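You operate a simulated robot arm through the tools that you are given. There is no shell and no other tool. Be economical: measure what you need, move in short steps, check, and stop when the job is done.

You run a simulated robot arm. Do the job below in one go: nothing can be reset, and whatever is moved stays where it is left.

Task
Clamp the white halves on the clamp board and tape the join twice.
Fine: glaze up between the rails, pressed together without paste; the clamp knob ends at IN; two tape tabs pressed on across the join.

Only the result counts: the job must be done as asked and must still hold three seconds after the hand-in. Knocking over, shifting, dropping, spilling or breaking anything else fails it.

Robot
A 6-joint arm with a two-finger parallel gripper, fixed in place. Base frame: the origin is at the foot of the arm, x ahead of it, y to its left, z up. Lengths are in mm, angles in rad, forces in N, time in s.
With the tool pointing down near the work surface it reaches from about 160 to 740 mm from the base axis. Its first joint turns from -2.897 to 2.897 rad. Payload 3.91 kg.
The tool frame sits at the grasp point between the pads (the TCP): z along the fingers, y along the line on which they close. The tips reach 30 mm beyond it. The gripper opens to 110 mm. The fingers are 20 mm wide and 10 mm thick; the gripper's body (48 by 112 mm) begins 55 mm behind the TCP.
Orientation is told as [roll, pitch, yaw] about the base's x, y, z axes, in that order, counted from this pose: with the fingers straight down and closing along the base's y, the tool's x points along the base's -x, its y along +y and its z along -z.

Tools
- The arm moves only by the tool send_rows. Its argument "targets" is one flat list of numbers, 7 for each row, row after row: the shift along the base's x, y, z in units of 100 mm (1.0 is 100 mm), then the turn, a rotation vector about the base's x, y, z in units of 90 degrees (1.0 is 90 degrees), then the opening, from 0 (shut) to 1 (fully open). In form: [dx, dy, dz, ax, ay, az, grip, dx, dy, dz, ax, ay, az, grip, ...]. A call has 1 to 8 rows; each row is the pose to reach, as a shift and turn from the pose commanded when the call began. A call with a number of a shift or a turn outside -1 to 1 is refused whole. Rows are played at 5 a second. More than 50 mm and 0.15 rad between two rows, or a gripper value outside its range, and nothing of the call is played. Where a pose cannot be reached the arm comes as near as it can. A force on the tool above 50 N (or 10 N above the force at the start of the call, whichever is more), or a blocked arm, ends the call early, and 0.2 s more pass. Each finger travels about 45 mm/s and halts on what it meets, pressing with about 27 N; the grip force reading is that of the motor and also rises with nothing between the fingers. The clock runs only during rows and for 0.2 s after the last one: add rows that repeat a pose to give the fingers time. It gives the time, the measured TCP pose, the force on the tool (base axes), the opening and the grip force at its end, in the units of the frame above (readings bear some noise), with the torque about the TCP (base axes, N m) and any sound that the robot's microphone picked up, and new pictures: "pictures" is both (left out), scene, wrist or none.
- Cameras (640 x 400 px; columns grow to the right, rows downward): "scene" is fixed at [50.2, 498.2, 1615.5]; the picture's right is [-0.70, -0.72, 0.00], its down [-0.45, 0.44, -0.77] and it looks along [0.55, -0.54, -0.63] (base axes); focal length 354 px, centre (320, 200). "wrist" rides on the gripper at [71, 22, -107] in the tool frame; the picture's right is [-0.29, 0.96, 0.00], its down [-0.76, -0.23, -0.61] and it looks along [-0.58, -0.18, 0.79] (tool axes); focal length 243 px, centre (320, 200). There is no depth. A picture from a camera that has moved, and an enlarged one, comes with that camera's place and axes in the base frame and with its lens.
- move_column(by): slides the trunk up (or, below 0, down) by that many mm; the arm rides with it, the base frame stays. It gives what a move gives, with no picture.
- enlarge(camera, box): a new picture of the part [left, top, right, bottom] of that camera's present view, enlarged. No time passes.
- close_job(): hands the job in; it is judged then, once.

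Work in short steps. Places have to be worked out from the pictures, the camera data and where the tool is seen: move nearer, look again, correct. Check each grasp and each placing, and mend what went wrong. You have 120 turns and 200 pictures in all, those below and enlarged ones among them. Open the gripper and draw the arm clear of the work before you hand the job in, unless the task says otherwise; then end with one line.

The tools are called as name(argument=value, ...) on one line, values as JSON. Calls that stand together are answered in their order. send_rows: Moves the arm, as the interface text tells. Its arguments: {"type":"object","properties":{"targets":{"type":"array","items":{"type":"number"}},"pictures":{"type":"string","enum":["both","scene","wrist","none"]}},"required":["targets"]} The other tools are called the same way: move_column (by) slides the trunk up or down; enlarge (camera, box) takes an enlarged picture of a part of a camera's view; close_job () hands the job in.

At the start:

```text
t: 0.0
ee_pos: [323.9, 19.5, 1307.1]
ee_rot: [0.0, 0.0, 0.001]
ft_force: [-0.4, 0.3, 0.5]
ft_torque: [-0.02, 0.0, -0.01]
width: 109.9
grasp_force: 0.1
trunk travel left (down, up): [-525.0, 65.0]
```

scene: 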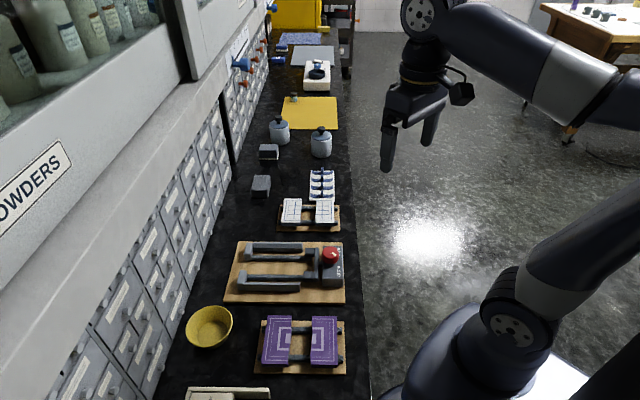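
wrist: 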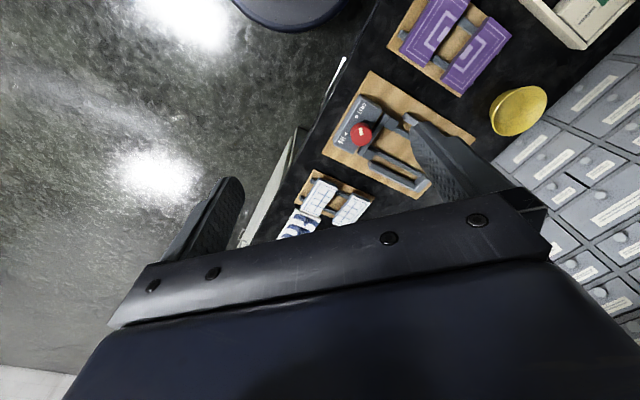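

The bench runs along the left; I see the clamp board (rails, red knob), white halves on a small stand, and tape tabs. I'll enlarge those before moving.

enlarge(camera="scene", box=[220, 220, 360, 310])

enlarge(camera="scene", box=[240, 140, 360, 235])

```text
4.44 times, centred on (290, 265) of scene
camera zoom: at [50.2, 498.2, 1615.5], right [-0.7, -0.72, 0.0], down [-0.45, 0.44, -0.77], along [0.55, -0.54, -0.63], focal length 1572 px, centre (453, -89)
```

zoom: 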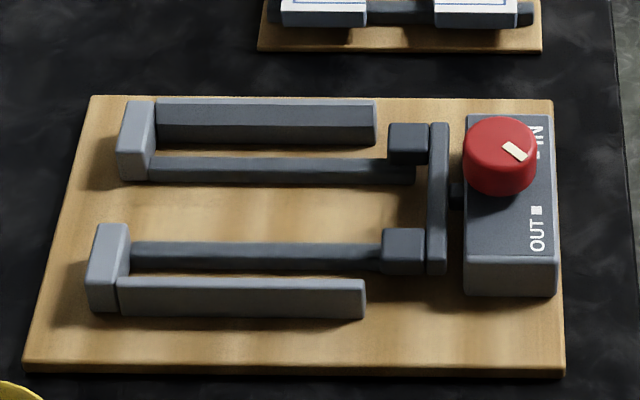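

```text
4.21 times, centred on (300, 188) of scene
camera zoom: at [50.2, 498.2, 1615.5], right [-0.7, -0.72, 0.0], down [-0.45, 0.44, -0.77], along [0.55, -0.54, -0.63], focal length 1490 px, centre (404, 253)
```

zoom: 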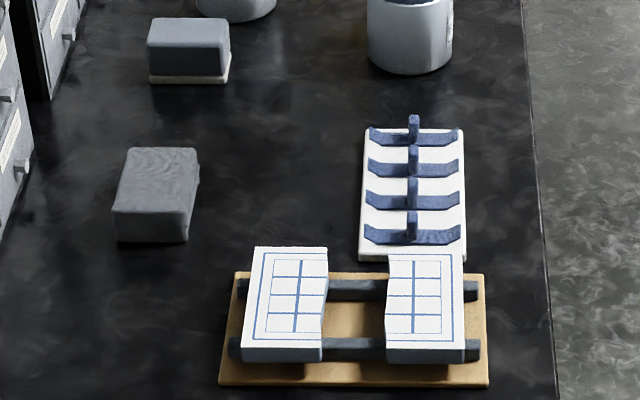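

Triangulating both views puts the knob near (457, 63, 950) and the bench edge at 45° to the base. I'll turn the tool to line up with the bench, and go above the area between clamp board and halves.

send_rows(targets=[0.4, 0.05, 0, 0, 0, -0.0833, 1, 0.8, 0.1, 0, 0, 0, -0.1667, 1, 1.0, 0.15, 0, 0, 0, -0.25, 1, 1.0, 0.2, 0, 0, 0, -0.3333, 1, 1.0, 0.25, 0, 0, 0, -0.4167, 1, 1.0, 0.3, 0, 0, 0, -0.5, 1], pictures="none")

move_column(by=-150)

send_rows(targets=[0.45, 0, 0, 0, 0, 0, 1, 0.9, 0, 0, 0, 0, 0, 1, 1.0, 0, 0, 0, 0, 0, 1, 1.0, 0, 0, 0, 0, 0, 1])

```text
t: 1.4
ee_pos: [425.6, 49.8, 1307.8]
ee_rot: [0.001, 0.001, -0.789]
ft_force: [-0.1, -0.4, -0.2]
ft_torque: [0.0, 0.0, 0.0]
width: 109.9
grasp_force: 0.0
trunk travel left (down, up): [-525.0, 65.0]
```

```text
t: 3.1
ee_pos: [425.1, 49.5, 1156.9]
ee_rot: [0.0, 0.0, -0.784]
ft_force: [-0.3, 0.4, 0.3]
ft_torque: [-0.02, 0.0, 0.01]
width: 110.1
grasp_force: 0.1
trunk travel left (down, up): [-375.0, 215.0]
```

```text
t: 4.2
ee_pos: [524.9, 49.0, 1158.0]
ee_rot: [0.0, 0.0, -0.784]
ft_force: [-0.4, -0.6, 0.6]
ft_torque: [-0.01, -0.01, 0.0]
width: 110.1
grasp_force: 0.2
trunk travel left (down, up): [-375.0, 215.0]
camera wrist: at [490.2, 114.2, 1264.9], right [0.88, 0.47, 0.0], down [0.37, -0.7, 0.61], along [0.29, -0.54, -0.79], focal length 243 px, centre (320, 200)
```

scene: 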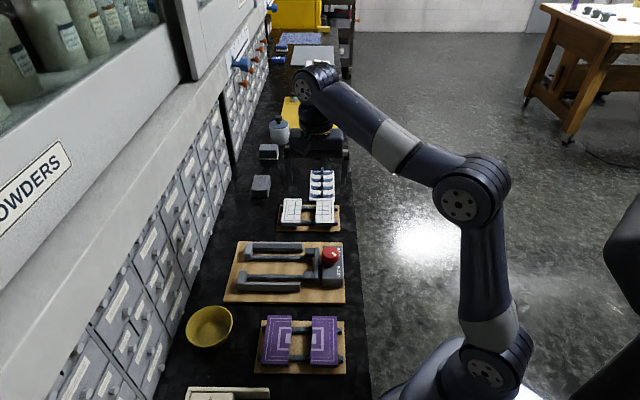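
wrist: 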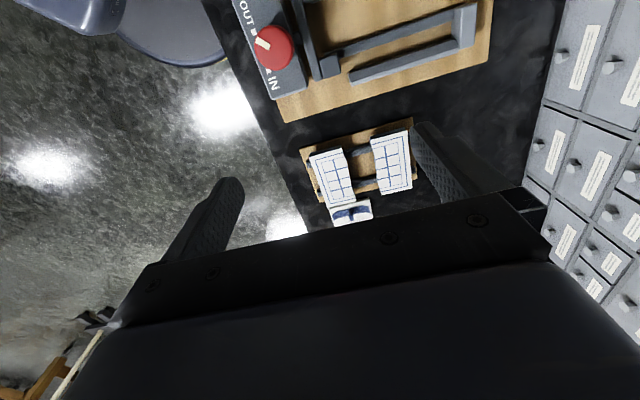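

The pointer looks to be at OUT; I'll enlarge the knob, rails and halves in the wrist view to get coordinates.

enlarge(camera="wrist", box=[220, 0, 500, 120])

enlarge(camera="wrist", box=[280, 100, 440, 220])

enlarge(camera="scene", box=[310, 235, 350, 305])

```text
2.29 times, centred on (360, 60) of wrist
camera zoom: at [490.2, 114.2, 1264.9], right [0.88, 0.47, 0.0], down [0.37, -0.7, 0.61], along [0.29, -0.54, -0.79], focal length 555 px, centre (229, 520)
```

zoom: 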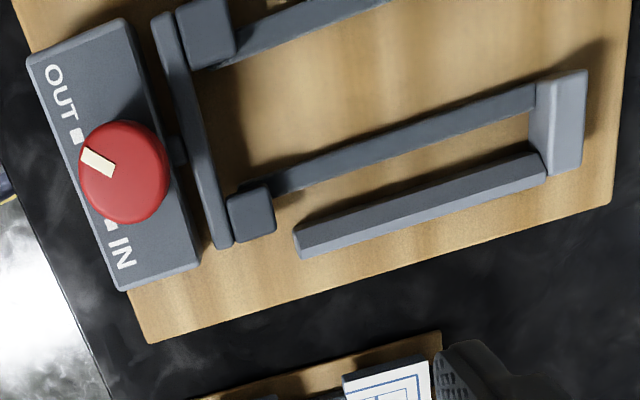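

```text
3.33 times, centred on (360, 160) of wrist
camera zoom: at [490.2, 114.2, 1264.9], right [0.88, 0.47, 0.0], down [0.37, -0.7, 0.61], along [0.29, -0.54, -0.79], focal length 809 px, centre (187, 333)
```

zoom: 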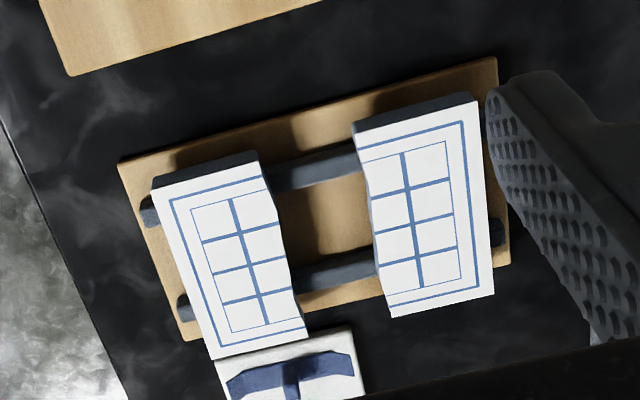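

```text
5.71 times, centred on (330, 270) of scene
camera zoom: at [50.2, 498.2, 1615.5], right [-0.7, -0.72, 0.0], down [-0.45, 0.44, -0.77], along [0.55, -0.54, -0.63], focal length 2022 px, centre (263, -200)
```

zoom: 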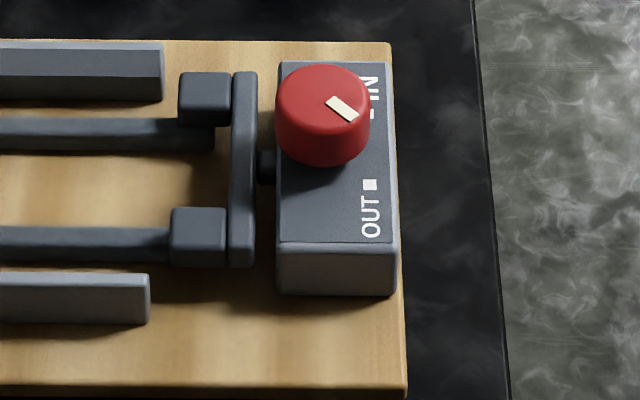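

The pointer is at OUT, as needed for loading. I'll go above the halves and lower the trunk for a close view.

send_rows(targets=[0.36, -0.25, 0, 0, 0, 0, 1, 0.72, -0.5, 0, 0, 0, 0, 1, 1.0, -0.74, 0, 0, 0, 0, 1, 1.0, -0.74, 0, 0, 0, 0, 1], pictures="none")

move_column(by=-140)

enlarge(camera="wrist", box=[120, 0, 520, 250])

```text
t: 5.2
ee_pos: [604.7, -22.1, 1133.0]
ee_rot: [0.003, -0.005, -0.782]
ft_force: [-0.1, -0.1, 0.5]
ft_torque: [0.0, -0.02, 0.01]
width: 110.1
grasp_force: 0.0
out of reach, approached as far as the arm can: row 2, 3, 4
trunk travel left (down, up): [-375.0, 215.0]
```

```text
t: 6.8
ee_pos: [604.0, -22.2, 993.3]
ee_rot: [0.005, -0.004, -0.785]
ft_force: [0.5, 1.7, -0.1]
ft_torque: [-0.03, -0.03, 0.03]
width: 109.8
grasp_force: 0.0
trunk travel left (down, up): [-235.0, 355.0]
```

```text
1.60 times, centred on (320, 125) of wrist
camera zoom: at [568.2, 43.4, 1100.5], right [0.88, 0.47, 0.0], down [0.37, -0.7, 0.61], along [0.29, -0.54, -0.79], focal length 388 px, centre (320, 320)
```

zoom: 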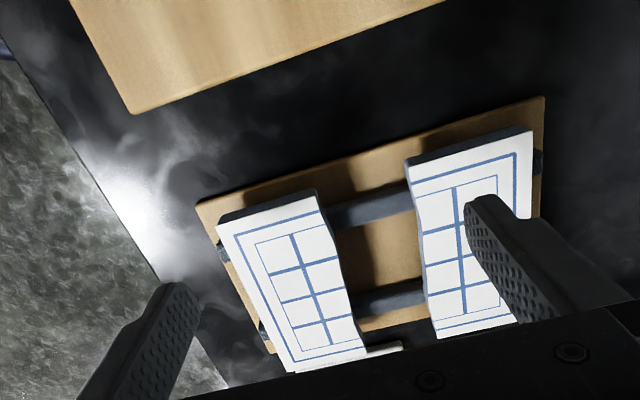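

Parallax gives tile tops at z≈913, stand ≈883 and clamp board ≈890. The arm reaches further with the trunk higher, so I'll raise the trunk, then bring the arm down over the clamp board for a look.

move_column(by=230)

send_rows(targets=[-0.2, 0.4, 0, 0, 0, 0, 1, -0.4, 0.8, -0.1, 0, 0, 0, 1, -0.6, 0.9, -0.5, 0, 0, 0, 1, -0.7, 1.0, -0.9, 0, 0, 0, 1, -0.7, 1.0, -1.0, 0, 0, 0, 1, -0.7, 1.0, -1.0, 0, 0, 0, 1], pictures="none")

```text
t: 9.2
ee_pos: [605.2, -22.0, 1223.7]
ee_rot: [0.003, -0.002, -0.785]
ft_force: [-0.1, -0.4, -0.4]
ft_torque: [-0.02, -0.03, 0.0]
width: 110.0
grasp_force: 0.0
trunk travel left (down, up): [-465.0, 125.0]
```

```text
t: 10.6
ee_pos: [534.1, 78.2, 1122.8]
ee_rot: [0.005, -0.005, -0.786]
ft_force: [0.0, -0.2, -0.4]
ft_torque: [-0.07, 0.02, 0.02]
width: 110.2
grasp_force: 0.0
trunk travel left (down, up): [-465.0, 125.0]
```

Continue to above the clamp board.

send_rows(targets=[0, 0.35, -0.25, 0, 0, 0, 1, 0, 0.7, -0.6, 0, 0, 0, 1, 0, 0.7, -1.0, 0, 0, 0, 1, 0, 0.7, -1.0, 0, 0, 0, 1], pictures="none")

enlarge(camera="wrist", box=[120, 0, 520, 250])

```text
t: 11.6
ee_pos: [535.4, 147.5, 1022.4]
ee_rot: [0.004, -0.003, -0.786]
ft_force: [0.0, 0.7, 0.7]
ft_torque: [0.03, 0.0, -0.01]
width: 109.8
grasp_force: 0.1
trunk travel left (down, up): [-465.0, 125.0]
```

```text
1.60 times, centred on (320, 125) of wrist
camera zoom: at [499.2, 213.7, 1129.3], right [0.88, 0.47, 0.0], down [0.37, -0.7, 0.61], along [0.29, -0.54, -0.79], focal length 388 px, centre (320, 320)
```

zoom: 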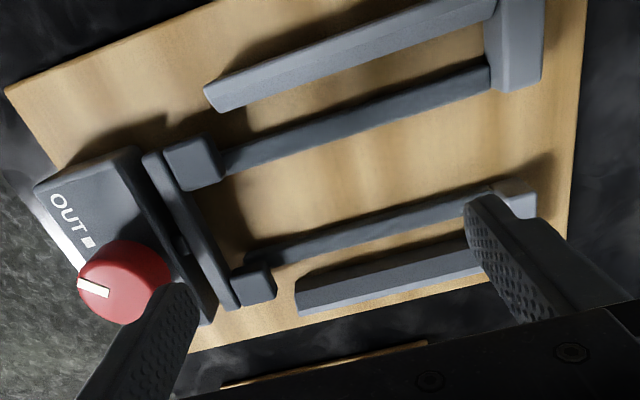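

I'll rise 70 mm for a second view so I can triangulate the rails, stops and bars.

send_rows(targets=[0.05, -0.05, 0.35, 0, 0, 0, 1, 0.1, -0.1, 0.7, 0, 0, 0, 1, 0.1, -0.1, 0.7, 0, 0, 0, 1], pictures="none")

enlarge(camera="wrist", box=[160, 0, 480, 200])

```text
t: 12.4
ee_pos: [543.8, 137.9, 1093.5]
ee_rot: [0.003, -0.003, -0.787]
ft_force: [0.4, -1.0, 0.4]
ft_torque: [0.01, -0.01, 0.03]
width: 110.0
grasp_force: 0.0
trunk travel left (down, up): [-465.0, 125.0]
```

```text
2.00 times, centred on (320, 100) of wrist
camera zoom: at [508.9, 203.7, 1200.7], right [0.88, 0.47, 0.0], down [0.37, -0.7, 0.61], along [0.29, -0.54, -0.79], focal length 485 px, centre (320, 400)
```

zoom: 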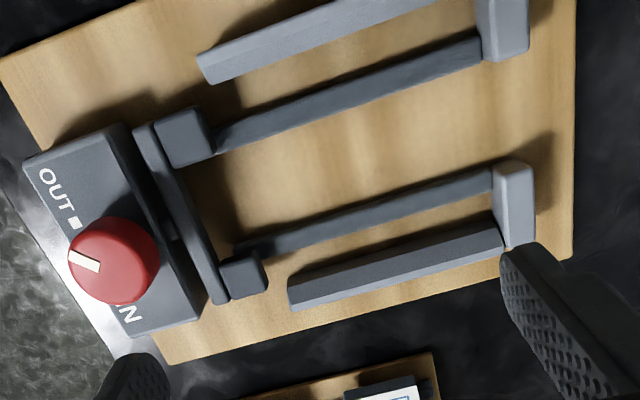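

Heights so far: board ≈894, pusher block tops ≈925. I'll enlarge each part for finer edges.

enlarge(camera="wrist", box=[260, 60, 440, 165])

enlarge(camera="wrist", box=[250, 0, 430, 105])

enlarge(camera="scene", box=[225, 235, 325, 300])

```text
3.56 times, centred on (350, 112) of wrist
camera zoom: at [508.9, 203.7, 1200.7], right [0.88, 0.47, 0.0], down [0.37, -0.7, 0.61], along [0.29, -0.54, -0.79], focal length 863 px, centre (213, 511)
```

zoom: 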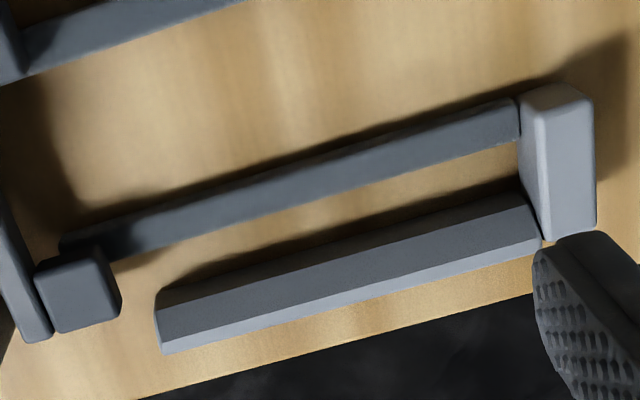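

```text
3.56 times, centred on (340, 52) of wrist
camera zoom: at [508.9, 203.7, 1200.7], right [0.88, 0.47, 0.0], down [0.37, -0.7, 0.61], along [0.29, -0.54, -0.79], focal length 863 px, centre (249, 724)
```

zoom: 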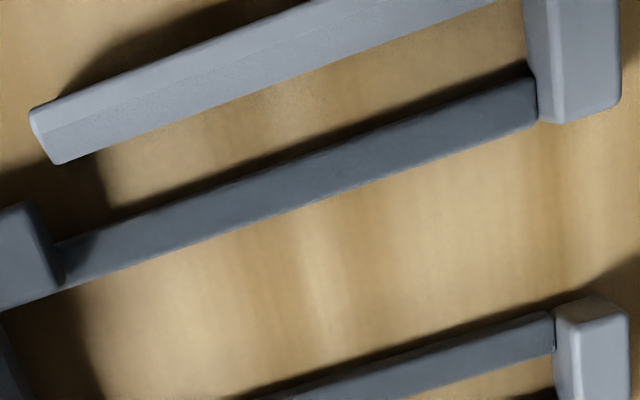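

```text
6.15 times, centred on (275, 268) of scene
camera zoom: at [50.2, 498.2, 1615.5], right [-0.7, -0.72, 0.0], down [-0.45, 0.44, -0.77], along [0.55, -0.54, -0.63], focal length 2177 px, centre (597, -215)
```

zoom: 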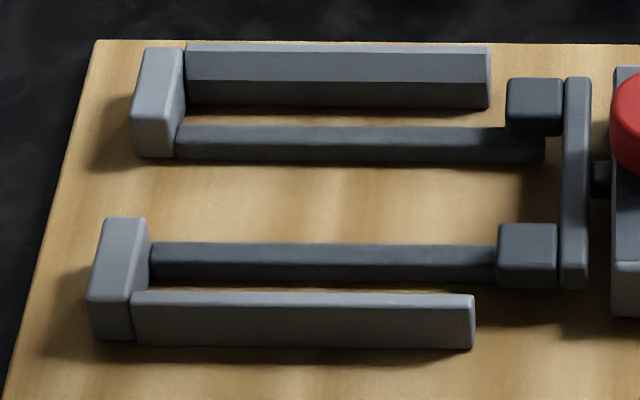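

Derived bench frame (n = depth, l = along): rails' inner gap l≈222–337, stops' face n≈581, pusher face n≈437; tile A centre n≈483.5, l≈488.5. I'll set the opening to 80 mm and hover over tile A.

send_rows(targets=[0.3, -0.3, 0, 0, 0, 0, 0.727, 0.6, -0.6, 0, 0, 0, 0, 0.727, 0.9, -0.9, 0, 0, 0, 0, 0.727, 1.0, -1.0, -0.1, 0, 0, 0, 0.727, 1.0, -1.0, -0.2, 0, 0, 0, 0.727], pictures="none")

send_rows(targets=[0.22, -0.21, -0.3, 0, 0, 0, 0.727, 0.435, -0.414, -0.6, 0, 0, 0, 0.727, 0.435, -0.414, -0.75, 0, 0, 0, 0.727, 0.435, -0.414, -0.75, 0, 0, 0, 0.727])

```text
t: 13.6
ee_pos: [644.4, 37.8, 1074.5]
ee_rot: [0.002, -0.004, -0.786]
ft_force: [0.9, -0.5, 0.5]
ft_torque: [-0.04, 0.01, -0.02]
width: 79.9
grasp_force: 0.1
trunk travel left (down, up): [-465.0, 125.0]
```

```text
t: 14.6
ee_pos: [687.3, -3.3, 996.4]
ee_rot: [0.003, -0.004, -0.786]
ft_force: [0.6, -0.7, 0.6]
ft_torque: [0.03, -0.02, -0.02]
width: 80.1
grasp_force: 0.1
trunk travel left (down, up): [-465.0, 125.0]
camera wrist: at [652.0, 62.2, 1105.2], right [0.88, 0.47, 0.0], down [0.37, -0.7, 0.61], along [0.29, -0.54, -0.79], focal length 243 px, centre (320, 200)
```

scene: 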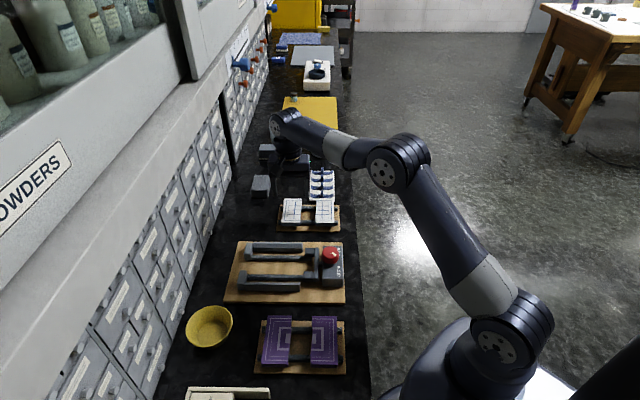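
wrist: 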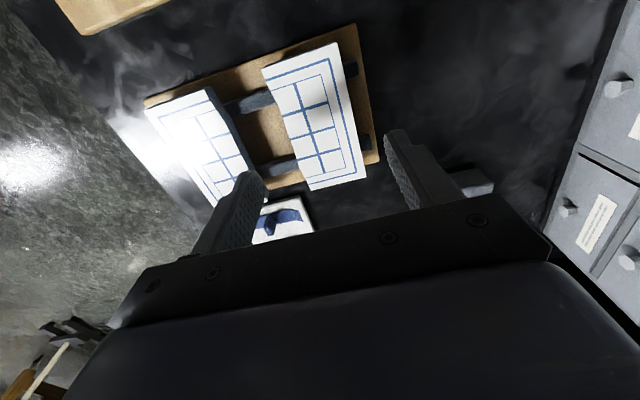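

The hover view confirms tile A (n 456–511, l 434–545) is centred under the gripper. Descending to z≈923, tips 10 mm above the stand.

send_rows(targets=[0, 0, -0.4, 0, 0, 0, 0.727, 0, 0, -0.72, 0, 0, 0, 0.727, 0, 0, -0.72, 0, 0, 0, 0.727], pictures="wrist")

```text
t: 15.4
ee_pos: [686.9, -2.7, 924.4]
ee_rot: [0.003, -0.002, -0.787]
ft_force: [0.3, 0.2, 0.2]
ft_torque: [-0.04, 0.01, 0.0]
width: 79.9
grasp_force: 0.0
trunk travel left (down, up): [-465.0, 125.0]
camera wrist: at [651.4, 62.6, 1032.3], right [0.88, 0.47, 0.0], down [0.37, -0.7, 0.61], along [0.29, -0.54, -0.79], focal length 243 px, centre (320, 200)
```

wrist: 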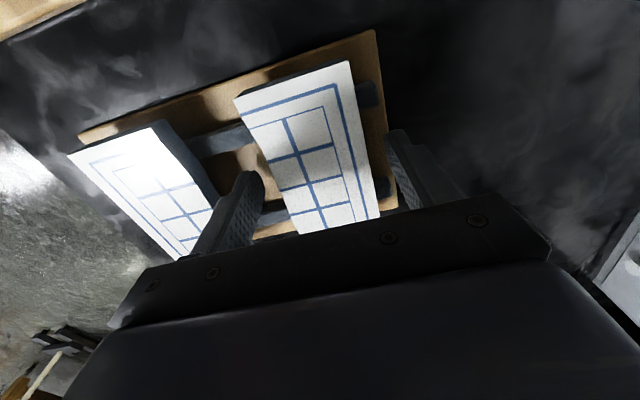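

Fingers straddle the tile between the bars; closing on it.

send_rows(targets=[0, 0, 0, 0, 0, 0, 0.55, 0, 0, 0, 0, 0, 0, 0.45, 0, 0, 0, 0, 0, 0, 0.3, 0, 0, 0, 0, 0, 0, 0.3, 0, 0, 0, 0, 0, 0, 0.3], pictures="none")

send_rows(targets=[0, 0, 0.2, 0, 0, 0, 0.3, 0, 0, 0.5, 0, 0, 0, 0.3, 0, 0, 0.5, 0, 0, 0, 0.3], pictures="both")

```text
t: 16.6
ee_pos: [687.8, -1.7, 926.8]
ee_rot: [0.003, -0.003, -0.785]
ft_force: [0.9, 1.0, 0.7]
ft_torque: [-0.05, 0.02, 0.02]
width: 54.3
grasp_force: 27.2
trunk travel left (down, up): [-465.0, 125.0]
```

```text
t: 17.4
ee_pos: [686.9, -3.4, 975.5]
ee_rot: [0.006, -0.004, -0.784]
ft_force: [0.8, -0.4, -1.8]
ft_torque: [-0.03, -0.01, 0.03]
width: 54.5
grasp_force: 26.6
trunk travel left (down, up): [-465.0, 125.0]
camera wrist: at [651.8, 62.0, 1083.2], right [0.88, 0.47, 0.0], down [0.37, -0.7, 0.61], along [0.29, -0.54, -0.79], focal length 243 px, centre (320, 200)
```

scene: 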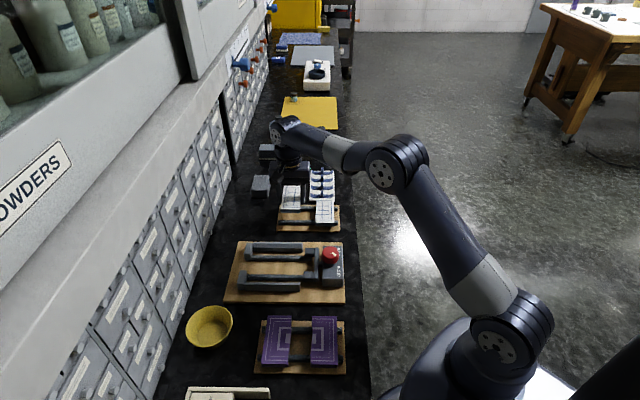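
wrist: 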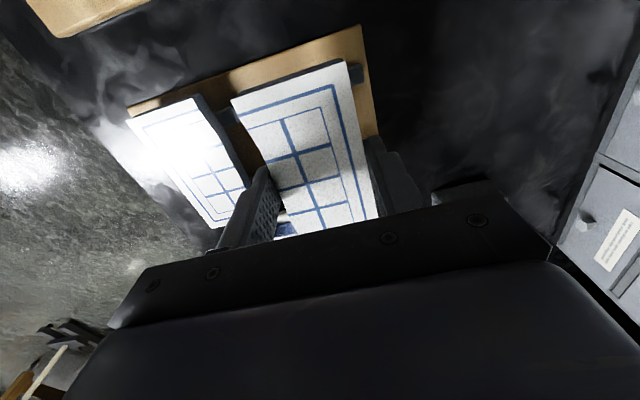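

Tile A is held (54 mm, force 27 N). Raising slightly and carrying to above the clamp board's stop end (target TCP n=552, l=278).

send_rows(targets=[0, 0, 0.4, 0, 0, 0, 0.3, -0.15, 0.3, 0.4, 0, 0, 0, 0.3, -0.33, 0.65, 0.4, 0, 0, 0, 0.3, -0.5, 1.0, 0.4, 0, 0, 0, 0.3, -0.5, 1.0, 0.4, 0, 0, 0, 0.3], pictures="none")

send_rows(targets=[-0.17, 0.34, 0, 0, 0, 0, 0.3, -0.34, 0.66, 0, 0, 0, 0, 0.3, -0.5, 0.97, 0, 0, 0, 0, 0.3, -0.5, 0.97, -0.2, 0, 0, 0, 0.3, -0.5, 0.97, -0.2, 0, 0, 0, 0.3])

```text
t: 18.6
ee_pos: [637.3, 96.5, 1016.9]
ee_rot: [0.004, -0.003, -0.786]
ft_force: [0.8, -0.7, -2.0]
ft_torque: [0.03, -0.03, 0.02]
width: 54.8
grasp_force: 26.8
trunk travel left (down, up): [-465.0, 125.0]
```

```text
t: 19.8
ee_pos: [587.6, 195.5, 994.3]
ee_rot: [0.002, -0.002, -0.784]
ft_force: [0.7, 0.2, -2.5]
ft_torque: [-0.01, 0.0, 0.02]
width: 54.4
grasp_force: 27.1
trunk travel left (down, up): [-465.0, 125.0]
camera wrist: at [551.6, 259.9, 1103.1], right [0.88, 0.47, 0.0], down [0.37, -0.7, 0.61], along [0.29, -0.54, -0.79], focal length 243 px, centre (320, 200)
```

scene: 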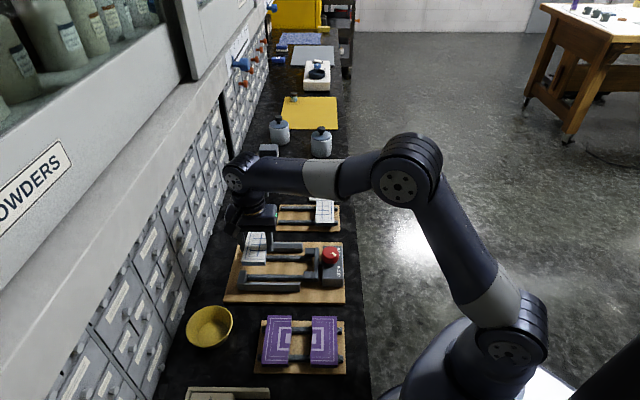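
wrist: 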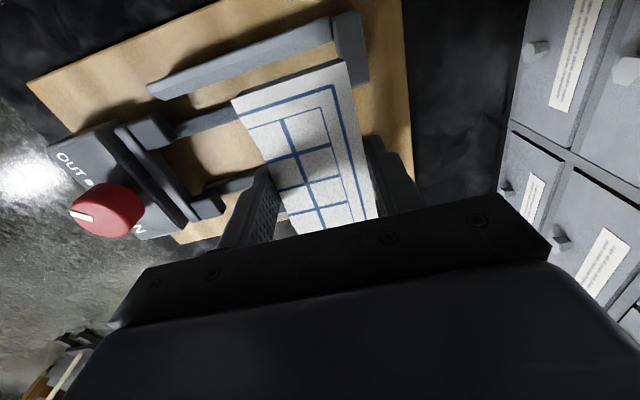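

I'll enlarge to check the tile's edge against the stop and rail.

enlarge(camera="wrist", box=[220, 0, 440, 130])

```text
2.91 times, centred on (330, 65) of wrist
camera zoom: at [551.6, 259.9, 1103.1], right [0.88, 0.47, 0.0], down [0.37, -0.7, 0.61], along [0.29, -0.54, -0.79], focal length 706 px, centre (291, 593)
```

zoom: 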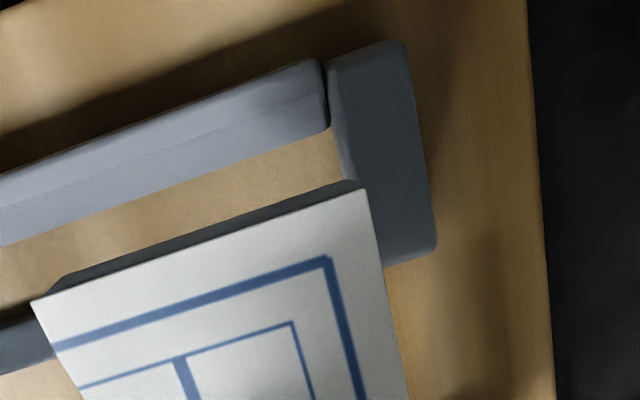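

Tile edge would be right at the stop face (n≈578.6), so I back off 3.5 mm and descend to z≈945.

send_rows(targets=[-0.025, -0.028, 0, 0, 0, 0, 0.3, -0.025, -0.028, -0.3, 0, 0, 0, 0.3, -0.025, -0.028, -0.5, 0, 0, 0, 0.3, -0.025, -0.028, -0.5, 0, 0, 0, 0.3], pictures="wrist")

enlarge(camera="wrist", box=[200, 0, 440, 150])

enlarge(camera="scene", box=[220, 220, 320, 300])

```text
t: 20.8
ee_pos: [584.6, 191.7, 947.8]
ee_rot: [0.002, -0.004, -0.786]
ft_force: [0.1, 0.1, -1.6]
ft_torque: [-0.03, 0.03, -0.02]
width: 54.3
grasp_force: 26.5
trunk travel left (down, up): [-465.0, 125.0]
camera wrist: at [549.3, 257.0, 1053.8], right [0.88, 0.47, 0.0], down [0.37, -0.7, 0.61], along [0.29, -0.54, -0.79], focal length 243 px, centre (320, 200)
```

wrist: 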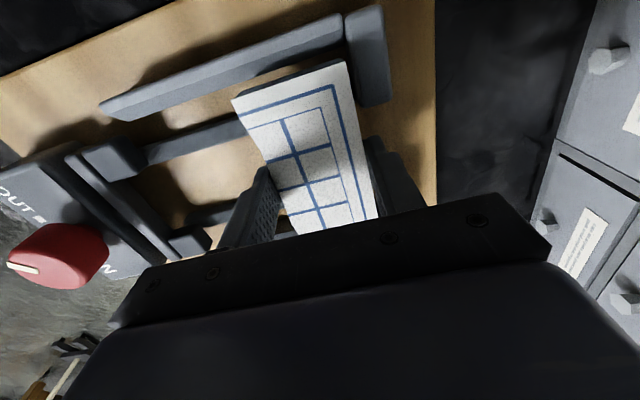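

```text
2.67 times, centred on (320, 75) of wrist
camera zoom: at [549.3, 257.0, 1053.8], right [0.88, 0.47, 0.0], down [0.37, -0.7, 0.61], along [0.29, -0.54, -0.79], focal length 647 px, centre (320, 533)
```

zoom: 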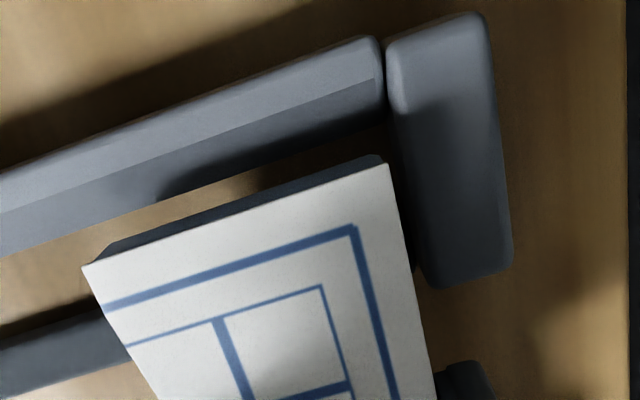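

```text
5.00 times, centred on (270, 260) of scene
camera zoom: at [50.2, 498.2, 1615.5], right [-0.7, -0.72, 0.0], down [-0.45, 0.44, -0.77], along [0.55, -0.54, -0.63], focal length 1769 px, centre (570, -100)
```

zoom: 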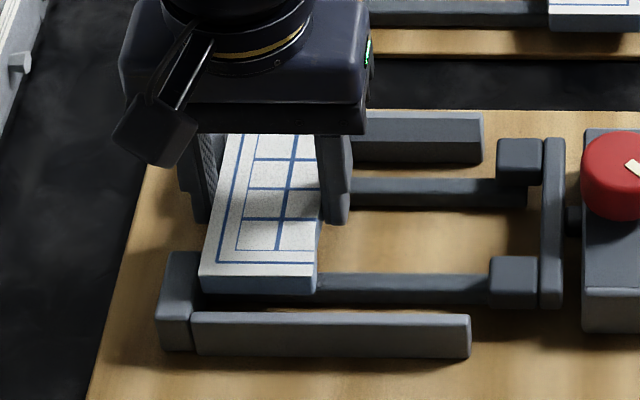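

Tile clears stop (~3 mm) and rails (~1 mm). Descending slowly until contact.

send_rows(targets=[0, 0, -0.04, 0, 0, 0, 0.3, 0, 0, -0.08, 0, 0, 0, 0.3, 0, 0, -0.08, 0, 0, 0, 0.3], pictures="none")

send_rows(targets=[0, 0, -0.03, 0, 0, 0, 0.3, 0, 0, -0.05, 0, 0, 0, 0.3, 0, 0, -0.05, 0, 0, 0, 0.3], pictures="none")

```text
t: 21.6
ee_pos: [584.5, 191.1, 936.5]
ee_rot: [0.004, -0.003, -0.786]
ft_force: [-0.2, 0.0, -2.2]
ft_torque: [0.01, 0.01, 0.02]
width: 54.6
grasp_force: 27.5
trunk travel left (down, up): [-465.0, 125.0]
```

```text
t: 22.4
ee_pos: [584.3, 191.4, 933.3]
ee_rot: [0.003, -0.003, -0.784]
ft_force: [-0.3, -0.6, -2.2]
ft_torque: [-0.01, -0.02, -0.01]
width: 54.4
grasp_force: 27.3
trunk travel left (down, up): [-465.0, 125.0]
```

No contact yet at z≈933; small further steps.

send_rows(targets=[0, 0, -0.025, 0, 0, 0, 0.3, 0, 0, -0.04, 0, 0, 0, 0.3, 0, 0, -0.04, 0, 0, 0, 0.3], pictures="wrist")

enlarge(camera="wrist", box=[200, 0, 440, 150])

enlarge(camera="scene", box=[220, 220, 320, 300])

```text
t: 23.2
ee_pos: [583.9, 189.8, 930.8]
ee_rot: [0.007, -0.005, -0.786]
ft_force: [-0.5, 1.8, 14.1]
ft_torque: [0.0, 0.55, -0.01]
width: 54.5
grasp_force: 26.4
trunk travel left (down, up): [-465.0, 125.0]
camera wrist: at [548.7, 256.2, 1038.7], right [0.88, 0.47, 0.01], down [0.37, -0.7, 0.61], along [0.29, -0.54, -0.79], focal length 243 px, centre (320, 200)
```

wrist: 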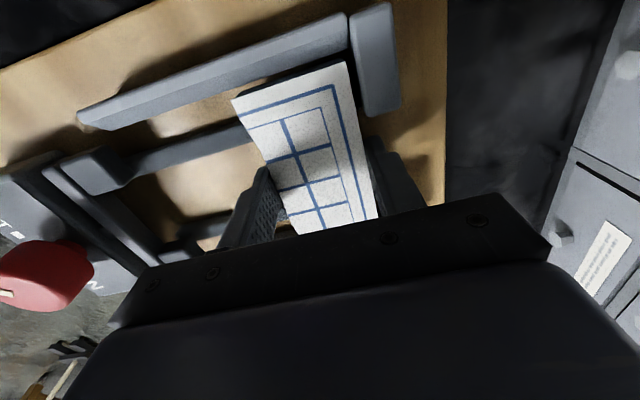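

```text
2.67 times, centred on (320, 75) of wrist
camera zoom: at [548.7, 256.2, 1038.7], right [0.88, 0.47, 0.01], down [0.37, -0.7, 0.61], along [0.29, -0.54, -0.79], focal length 647 px, centre (320, 533)
```

zoom: 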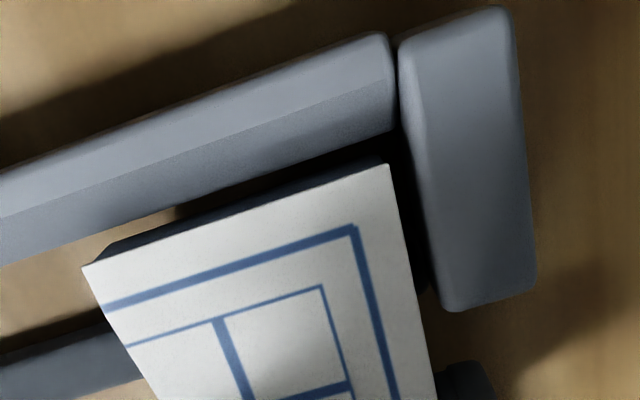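

```text
5.00 times, centred on (270, 260) of scene
camera zoom: at [50.2, 498.2, 1615.5], right [-0.7, -0.72, 0.0], down [-0.45, 0.44, -0.77], along [0.55, -0.54, -0.63], focal length 1769 px, centre (570, -100)
```

zoom: 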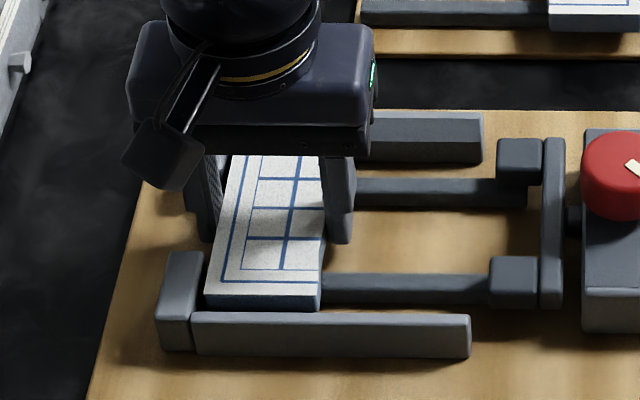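

Contact on the bar (16 N) with the tile fully inside rails, tile top at ≈918. Releasing gently.

send_rows(targets=[0, 0, 0.01, 0, 0, 0, 0.52, 0, 0, 0.01, 0, 0, 0, 0.6, 0, 0, 0.01, 0, 0, 0, 0.6, 0, 0, 0.01, 0, 0, 0, 0.6], pictures="none")

enlarge(camera="wrist", box=[200, 0, 440, 150])

```text
t: 24.2
ee_pos: [584.2, 190.9, 930.2]
ee_rot: [0.005, -0.003, -0.783]
ft_force: [-0.1, 0.9, 0.0]
ft_torque: [0.0, -0.02, -0.01]
width: 66.0
grasp_force: 0.1
trunk travel left (down, up): [-465.0, 125.0]
```

```text
2.67 times, centred on (320, 75) of wrist
camera zoom: at [549.2, 256.1, 1038.0], right [0.88, 0.47, 0.0], down [0.37, -0.7, 0.61], along [0.29, -0.54, -0.79], focal length 647 px, centre (320, 533)
```

zoom: 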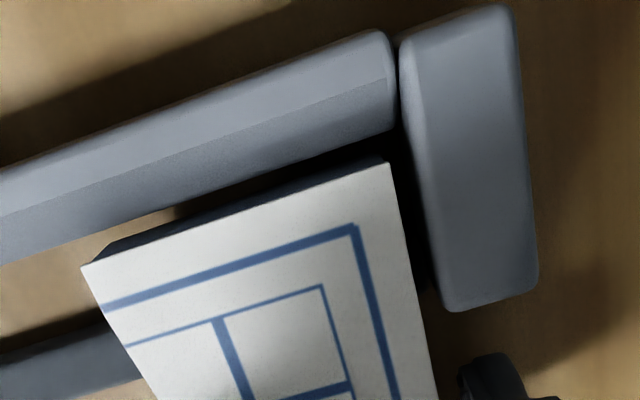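

Tile A is resting in place. Lifting straight up and heading for tile B.

send_rows(targets=[0, 0, 0.3, 0, 0, 0, 0.6, 0, 0, 0.7, 0, 0, 0, 0.6, 0.05, -0.3, 0.9, 0, 0, 0, 0.727, 0.1, -0.75, 0.9, 0, 0, 0, 0.727, 0.13, -1.0, 0.9, 0, 0, 0, 0.727], pictures="none")

send_rows(targets=[0.06, -0.45, 0, 0, 0, 0, 0.727, 0.12, -0.9, 0, 0, 0, 0, 0.727, 0.13, -1.0, 0, 0, 0, 0, 0.727, 0.13, -1.0, 0, 0, 0, 0, 0.727], pictures="none")

send_rows(targets=[0.04, -0.33, 0, 0, 0, 0, 0.727, 0.07, -0.64, -0.2, 0, 0, 0, 0.727, 0.07, -0.64, -0.2, 0, 0, 0, 0.727], pictures="wrist")

```text
t: 25.4
ee_pos: [598.4, 93.2, 1020.1]
ee_rot: [0.003, -0.003, -0.782]
ft_force: [0.1, 0.2, -0.4]
ft_torque: [0.02, 0.01, -0.02]
width: 79.8
grasp_force: 0.0
trunk travel left (down, up): [-465.0, 125.0]
```

```text
t: 26.4
ee_pos: [611.7, -7.2, 1020.2]
ee_rot: [0.005, -0.003, -0.783]
ft_force: [-0.1, 0.3, 0.0]
ft_torque: [-0.04, 0.0, -0.02]
width: 80.1
grasp_force: 0.1
trunk travel left (down, up): [-465.0, 125.0]
```

```text
t: 27.2
ee_pos: [618.3, -73.0, 1000.4]
ee_rot: [0.005, -0.004, -0.784]
ft_force: [0.3, -0.2, 0.1]
ft_torque: [0.01, 0.04, 0.01]
width: 79.9
grasp_force: 0.0
trunk travel left (down, up): [-465.0, 125.0]
camera wrist: at [582.3, -7.7, 1108.0], right [0.88, 0.47, 0.0], down [0.37, -0.7, 0.61], along [0.29, -0.54, -0.79], focal length 243 px, centre (320, 200)
```

wrist: 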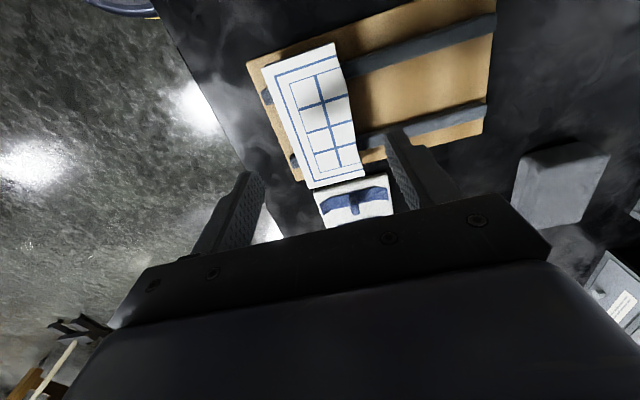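

B sits centred under the gripper just as A did. Descending to grip height and closing.

send_rows(targets=[0, 0, -0.4, 0, 0, 0, 0.727, 0, 0, -0.75, 0, 0, 0, 0.727, 0, 0, -0.75, 0, 0, 0, 0.6, 0, 0, -0.75, 0, 0, 0, 0.4, 0, 0, -0.75, 0, 0, 0, 0.3, 0, 0, -0.75, 0, 0, 0, 0.3, 0, 0, -0.75, 0, 0, 0, 0.3], pictures="none")

send_rows(targets=[0, 0, 0.3, 0, 0, 0, 0.3, 0, 0, 0.7, 0, 0, 0, 0.3, 0, 0, 0.9, 0, 0, 0, 0.3, 0, 0, 0.9, 0, 0, 0, 0.3], pictures="wrist")

```text
t: 28.8
ee_pos: [618.5, -72.5, 924.1]
ee_rot: [0.001, -0.004, -0.786]
ft_force: [0.3, -0.4, 1.2]
ft_torque: [-0.02, -0.03, -0.04]
width: 54.5
grasp_force: 27.1
trunk travel left (down, up): [-465.0, 125.0]
```

```text
t: 29.8
ee_pos: [617.6, -74.2, 1015.9]
ee_rot: [0.004, -0.001, -0.786]
ft_force: [-0.3, -0.5, -1.2]
ft_torque: [-0.01, -0.03, 0.02]
width: 54.5
grasp_force: 27.0
trunk travel left (down, up): [-465.0, 125.0]
camera wrist: at [582.6, -8.4, 1123.0], right [0.88, 0.47, 0.0], down [0.37, -0.7, 0.61], along [0.29, -0.54, -0.79], focal length 243 px, centre (320, 200)
```

wrist: 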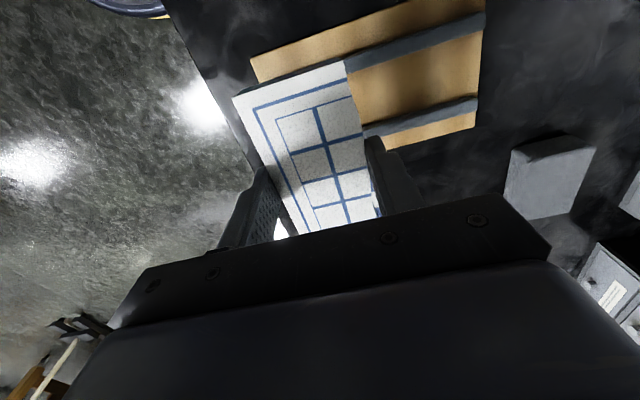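

B is held the same way as A. Carrying it to hover above the board at n=477, l=278 (gaps ≈15 mm each side).

send_rows(targets=[-0.15, 0.35, 0, 0, 0, 0, 0.3, -0.3, 0.75, 0, 0, 0, 0, 0.3, -0.4, 1.0, 0, 0, 0, 0, 0.3, -0.4, 1.0, 0, 0, 0, 0, 0.3], pictures="none")

send_rows(targets=[-0.15, 0.35, 0, 0, 0, 0, 0.3, -0.3, 0.75, 0, 0, 0, 0, 0.3, -0.42, 1.0, -0.1, 0, 0, 0, 0.3, -0.434, 1.0, -0.3, 0, 0, 0, 0.3, -0.434, 1.0, -0.3, 0, 0, 0, 0.3], pictures="none")

send_rows(targets=[0, 0.149, -0.1, 0, 0, 0, 0.3, 0, 0.149, -0.38, 0, 0, 0, 0.3, 0, 0.149, -0.38, 0, 0, 0, 0.3], pictures="both")

enlarge(camera="wrist", box=[140, 0, 480, 210])

enlarge(camera="scene", box=[220, 220, 350, 300])

```text
t: 30.8
ee_pos: [578.9, 26.9, 1015.3]
ee_rot: [0.004, -0.003, -0.786]
ft_force: [-0.3, -0.3, -2.4]
ft_torque: [-0.02, 0.03, -0.01]
width: 54.4
grasp_force: 26.7
trunk travel left (down, up): [-465.0, 125.0]
```

```text
t: 32.0
ee_pos: [536.0, 126.0, 984.6]
ee_rot: [0.002, -0.004, -0.786]
ft_force: [-0.4, -0.1, -1.9]
ft_torque: [0.01, -0.02, 0.0]
width: 54.4
grasp_force: 27.5
trunk travel left (down, up): [-465.0, 125.0]
```

```text
t: 32.8
ee_pos: [533.9, 141.3, 946.7]
ee_rot: [0.003, -0.003, -0.786]
ft_force: [-0.4, -0.5, -1.4]
ft_torque: [0.01, -0.01, 0.02]
width: 54.5
grasp_force: 27.4
trunk travel left (down, up): [-465.0, 125.0]
camera wrist: at [499.1, 206.9, 1054.3], right [0.88, 0.47, 0.0], down [0.37, -0.7, 0.61], along [0.29, -0.54, -0.79], focal length 243 px, centre (320, 200)
```

scene: 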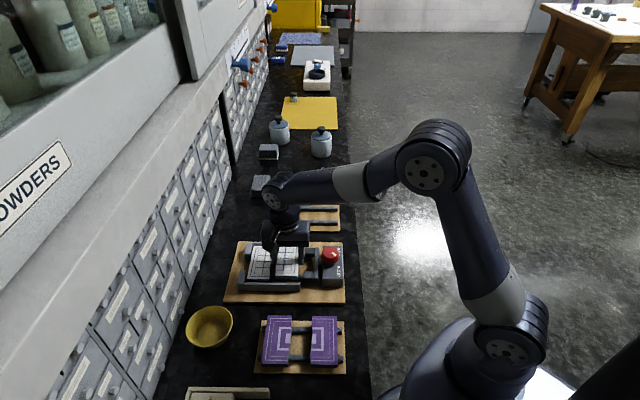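
wrist: 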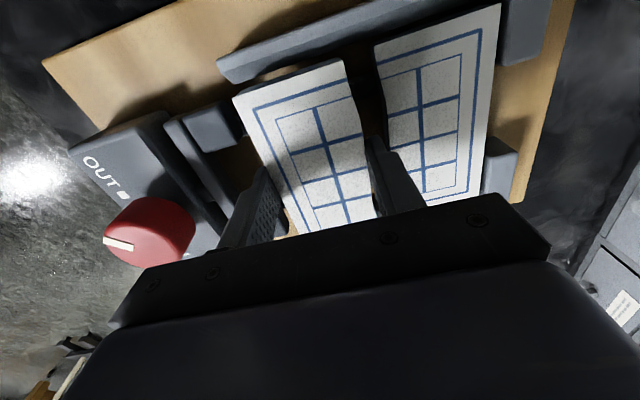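

```text
1.88 times, centred on (310, 105) of wrist
camera zoom: at [499.1, 206.9, 1054.3], right [0.88, 0.47, 0.0], down [0.37, -0.7, 0.61], along [0.29, -0.54, -0.79], focal length 457 px, centre (339, 379)
```

zoom: 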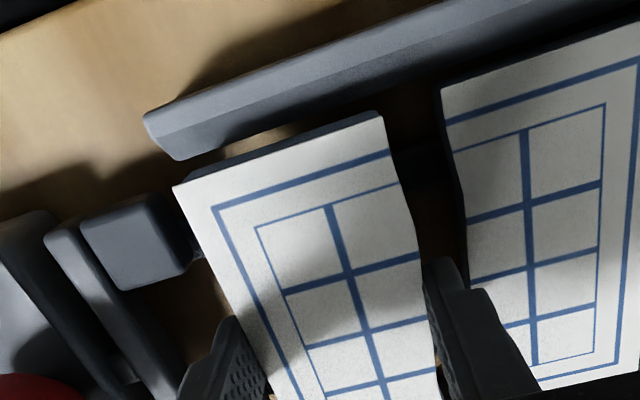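

```text
4.92 times, centred on (285, 260) of scene
camera zoom: at [50.2, 498.2, 1615.5], right [-0.7, -0.72, 0.0], down [-0.45, 0.44, -0.77], along [0.55, -0.54, -0.63], focal length 1742 px, centre (492, -95)
```

zoom: 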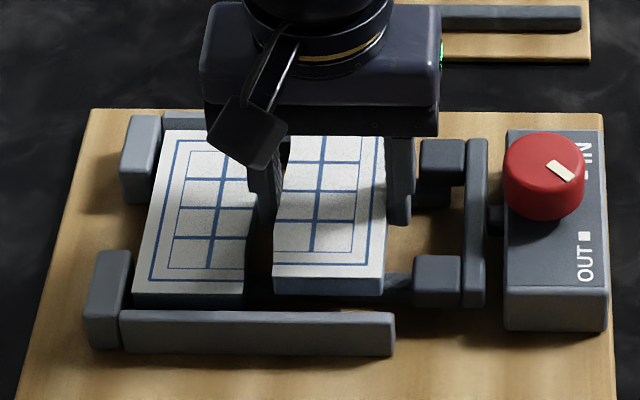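

Alignment looks right, with the inner finger clear of A. Lowering to the bars.

send_rows(targets=[0, 0, -0.05, 0, 0, 0, 0.3, 0, 0, -0.1, 0, 0, 0, 0.3, 0, 0, -0.13, 0, 0, 0, 0.3, 0, 0, -0.16, 0, 0, 0, 0.3, 0, 0, -0.16, 0, 0, 0, 0.3], pictures="none")

enlarge(camera="wrist", box=[140, 0, 480, 210])

```text
t: 34.0
ee_pos: [535.3, 141.0, 932.1]
ee_rot: [0.006, -0.005, -0.785]
ft_force: [0.5, -1.3, 7.6]
ft_torque: [-0.05, 0.3, -0.01]
width: 54.7
grasp_force: 27.0
trunk travel left (down, up): [-465.0, 125.0]
```

```text
1.88 times, centred on (310, 105) of wrist
camera zoom: at [498.6, 207.0, 1039.4], right [0.88, 0.47, 0.01], down [0.37, -0.7, 0.61], along [0.29, -0.54, -0.79], focal length 457 px, centre (339, 379)
```

zoom: 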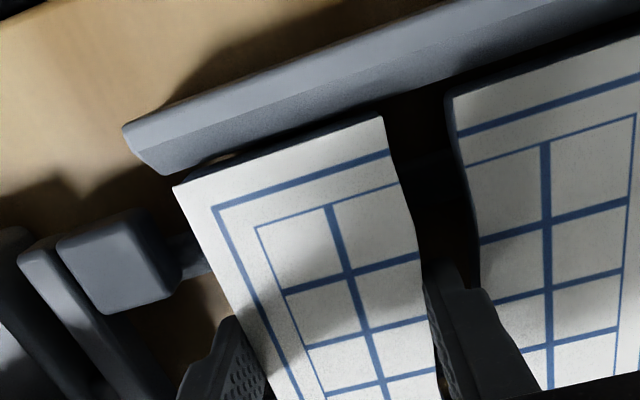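

Contact felt (≈9 N) and both tiles are level at the same line. Release with a small opening, then lift.

send_rows(targets=[0, 0, 0, 0, 0, 0, 0.53, 0, 0, 0, 0, 0, 0, 0.545, 0, 0, 0, 0, 0, 0, 0.545, 0, 0, 0.2, 0, 0, 0, 0.545, 0, 0, 0.5, 0, 0, 0, 0.545, 0, 0, 0.9, 0, 0, 0, 0.545, 0, 0, 1.0, 0, 0, 0, 0.545], pictures="both")

enlarge(camera="wrist", box=[140, 0, 480, 210])

enlarge(camera="scene", box=[220, 220, 350, 300])

```text
t: 35.6
ee_pos: [534.1, 141.8, 1030.6]
ee_rot: [0.005, -0.003, -0.786]
ft_force: [0.4, -0.3, -0.4]
ft_torque: [0.03, 0.0, 0.0]
width: 59.7
grasp_force: 0.2
trunk travel left (down, up): [-465.0, 125.0]
camera wrist: at [498.7, 207.0, 1139.0], right [0.88, 0.47, 0.0], down [0.37, -0.7, 0.61], along [0.29, -0.54, -0.79], focal length 243 px, centre (320, 200)
```

scene: 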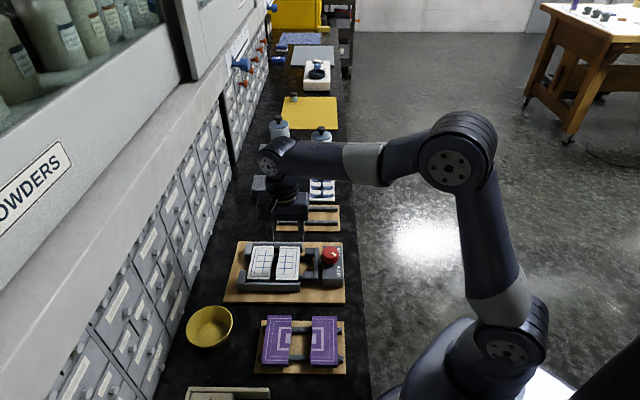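
wrist: 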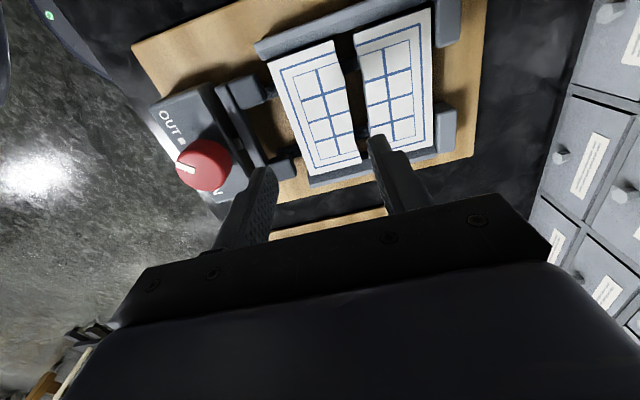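

```text
1.88 times, centred on (310, 105) of wrist
camera zoom: at [498.7, 207.0, 1139.0], right [0.88, 0.47, 0.0], down [0.37, -0.7, 0.61], along [0.29, -0.54, -0.79], focal length 457 px, centre (339, 379)
```

zoom: 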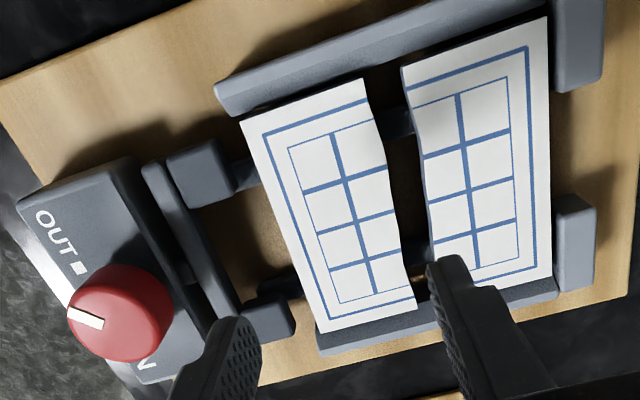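

```text
4.92 times, centred on (285, 260) of scene
camera zoom: at [50.2, 498.2, 1615.5], right [-0.7, -0.72, 0.0], down [-0.45, 0.44, -0.77], along [0.55, -0.54, -0.63], focal length 1742 px, centre (492, -95)
```

zoom: 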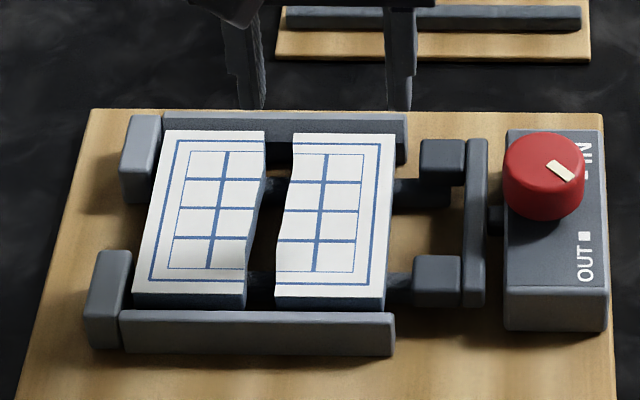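

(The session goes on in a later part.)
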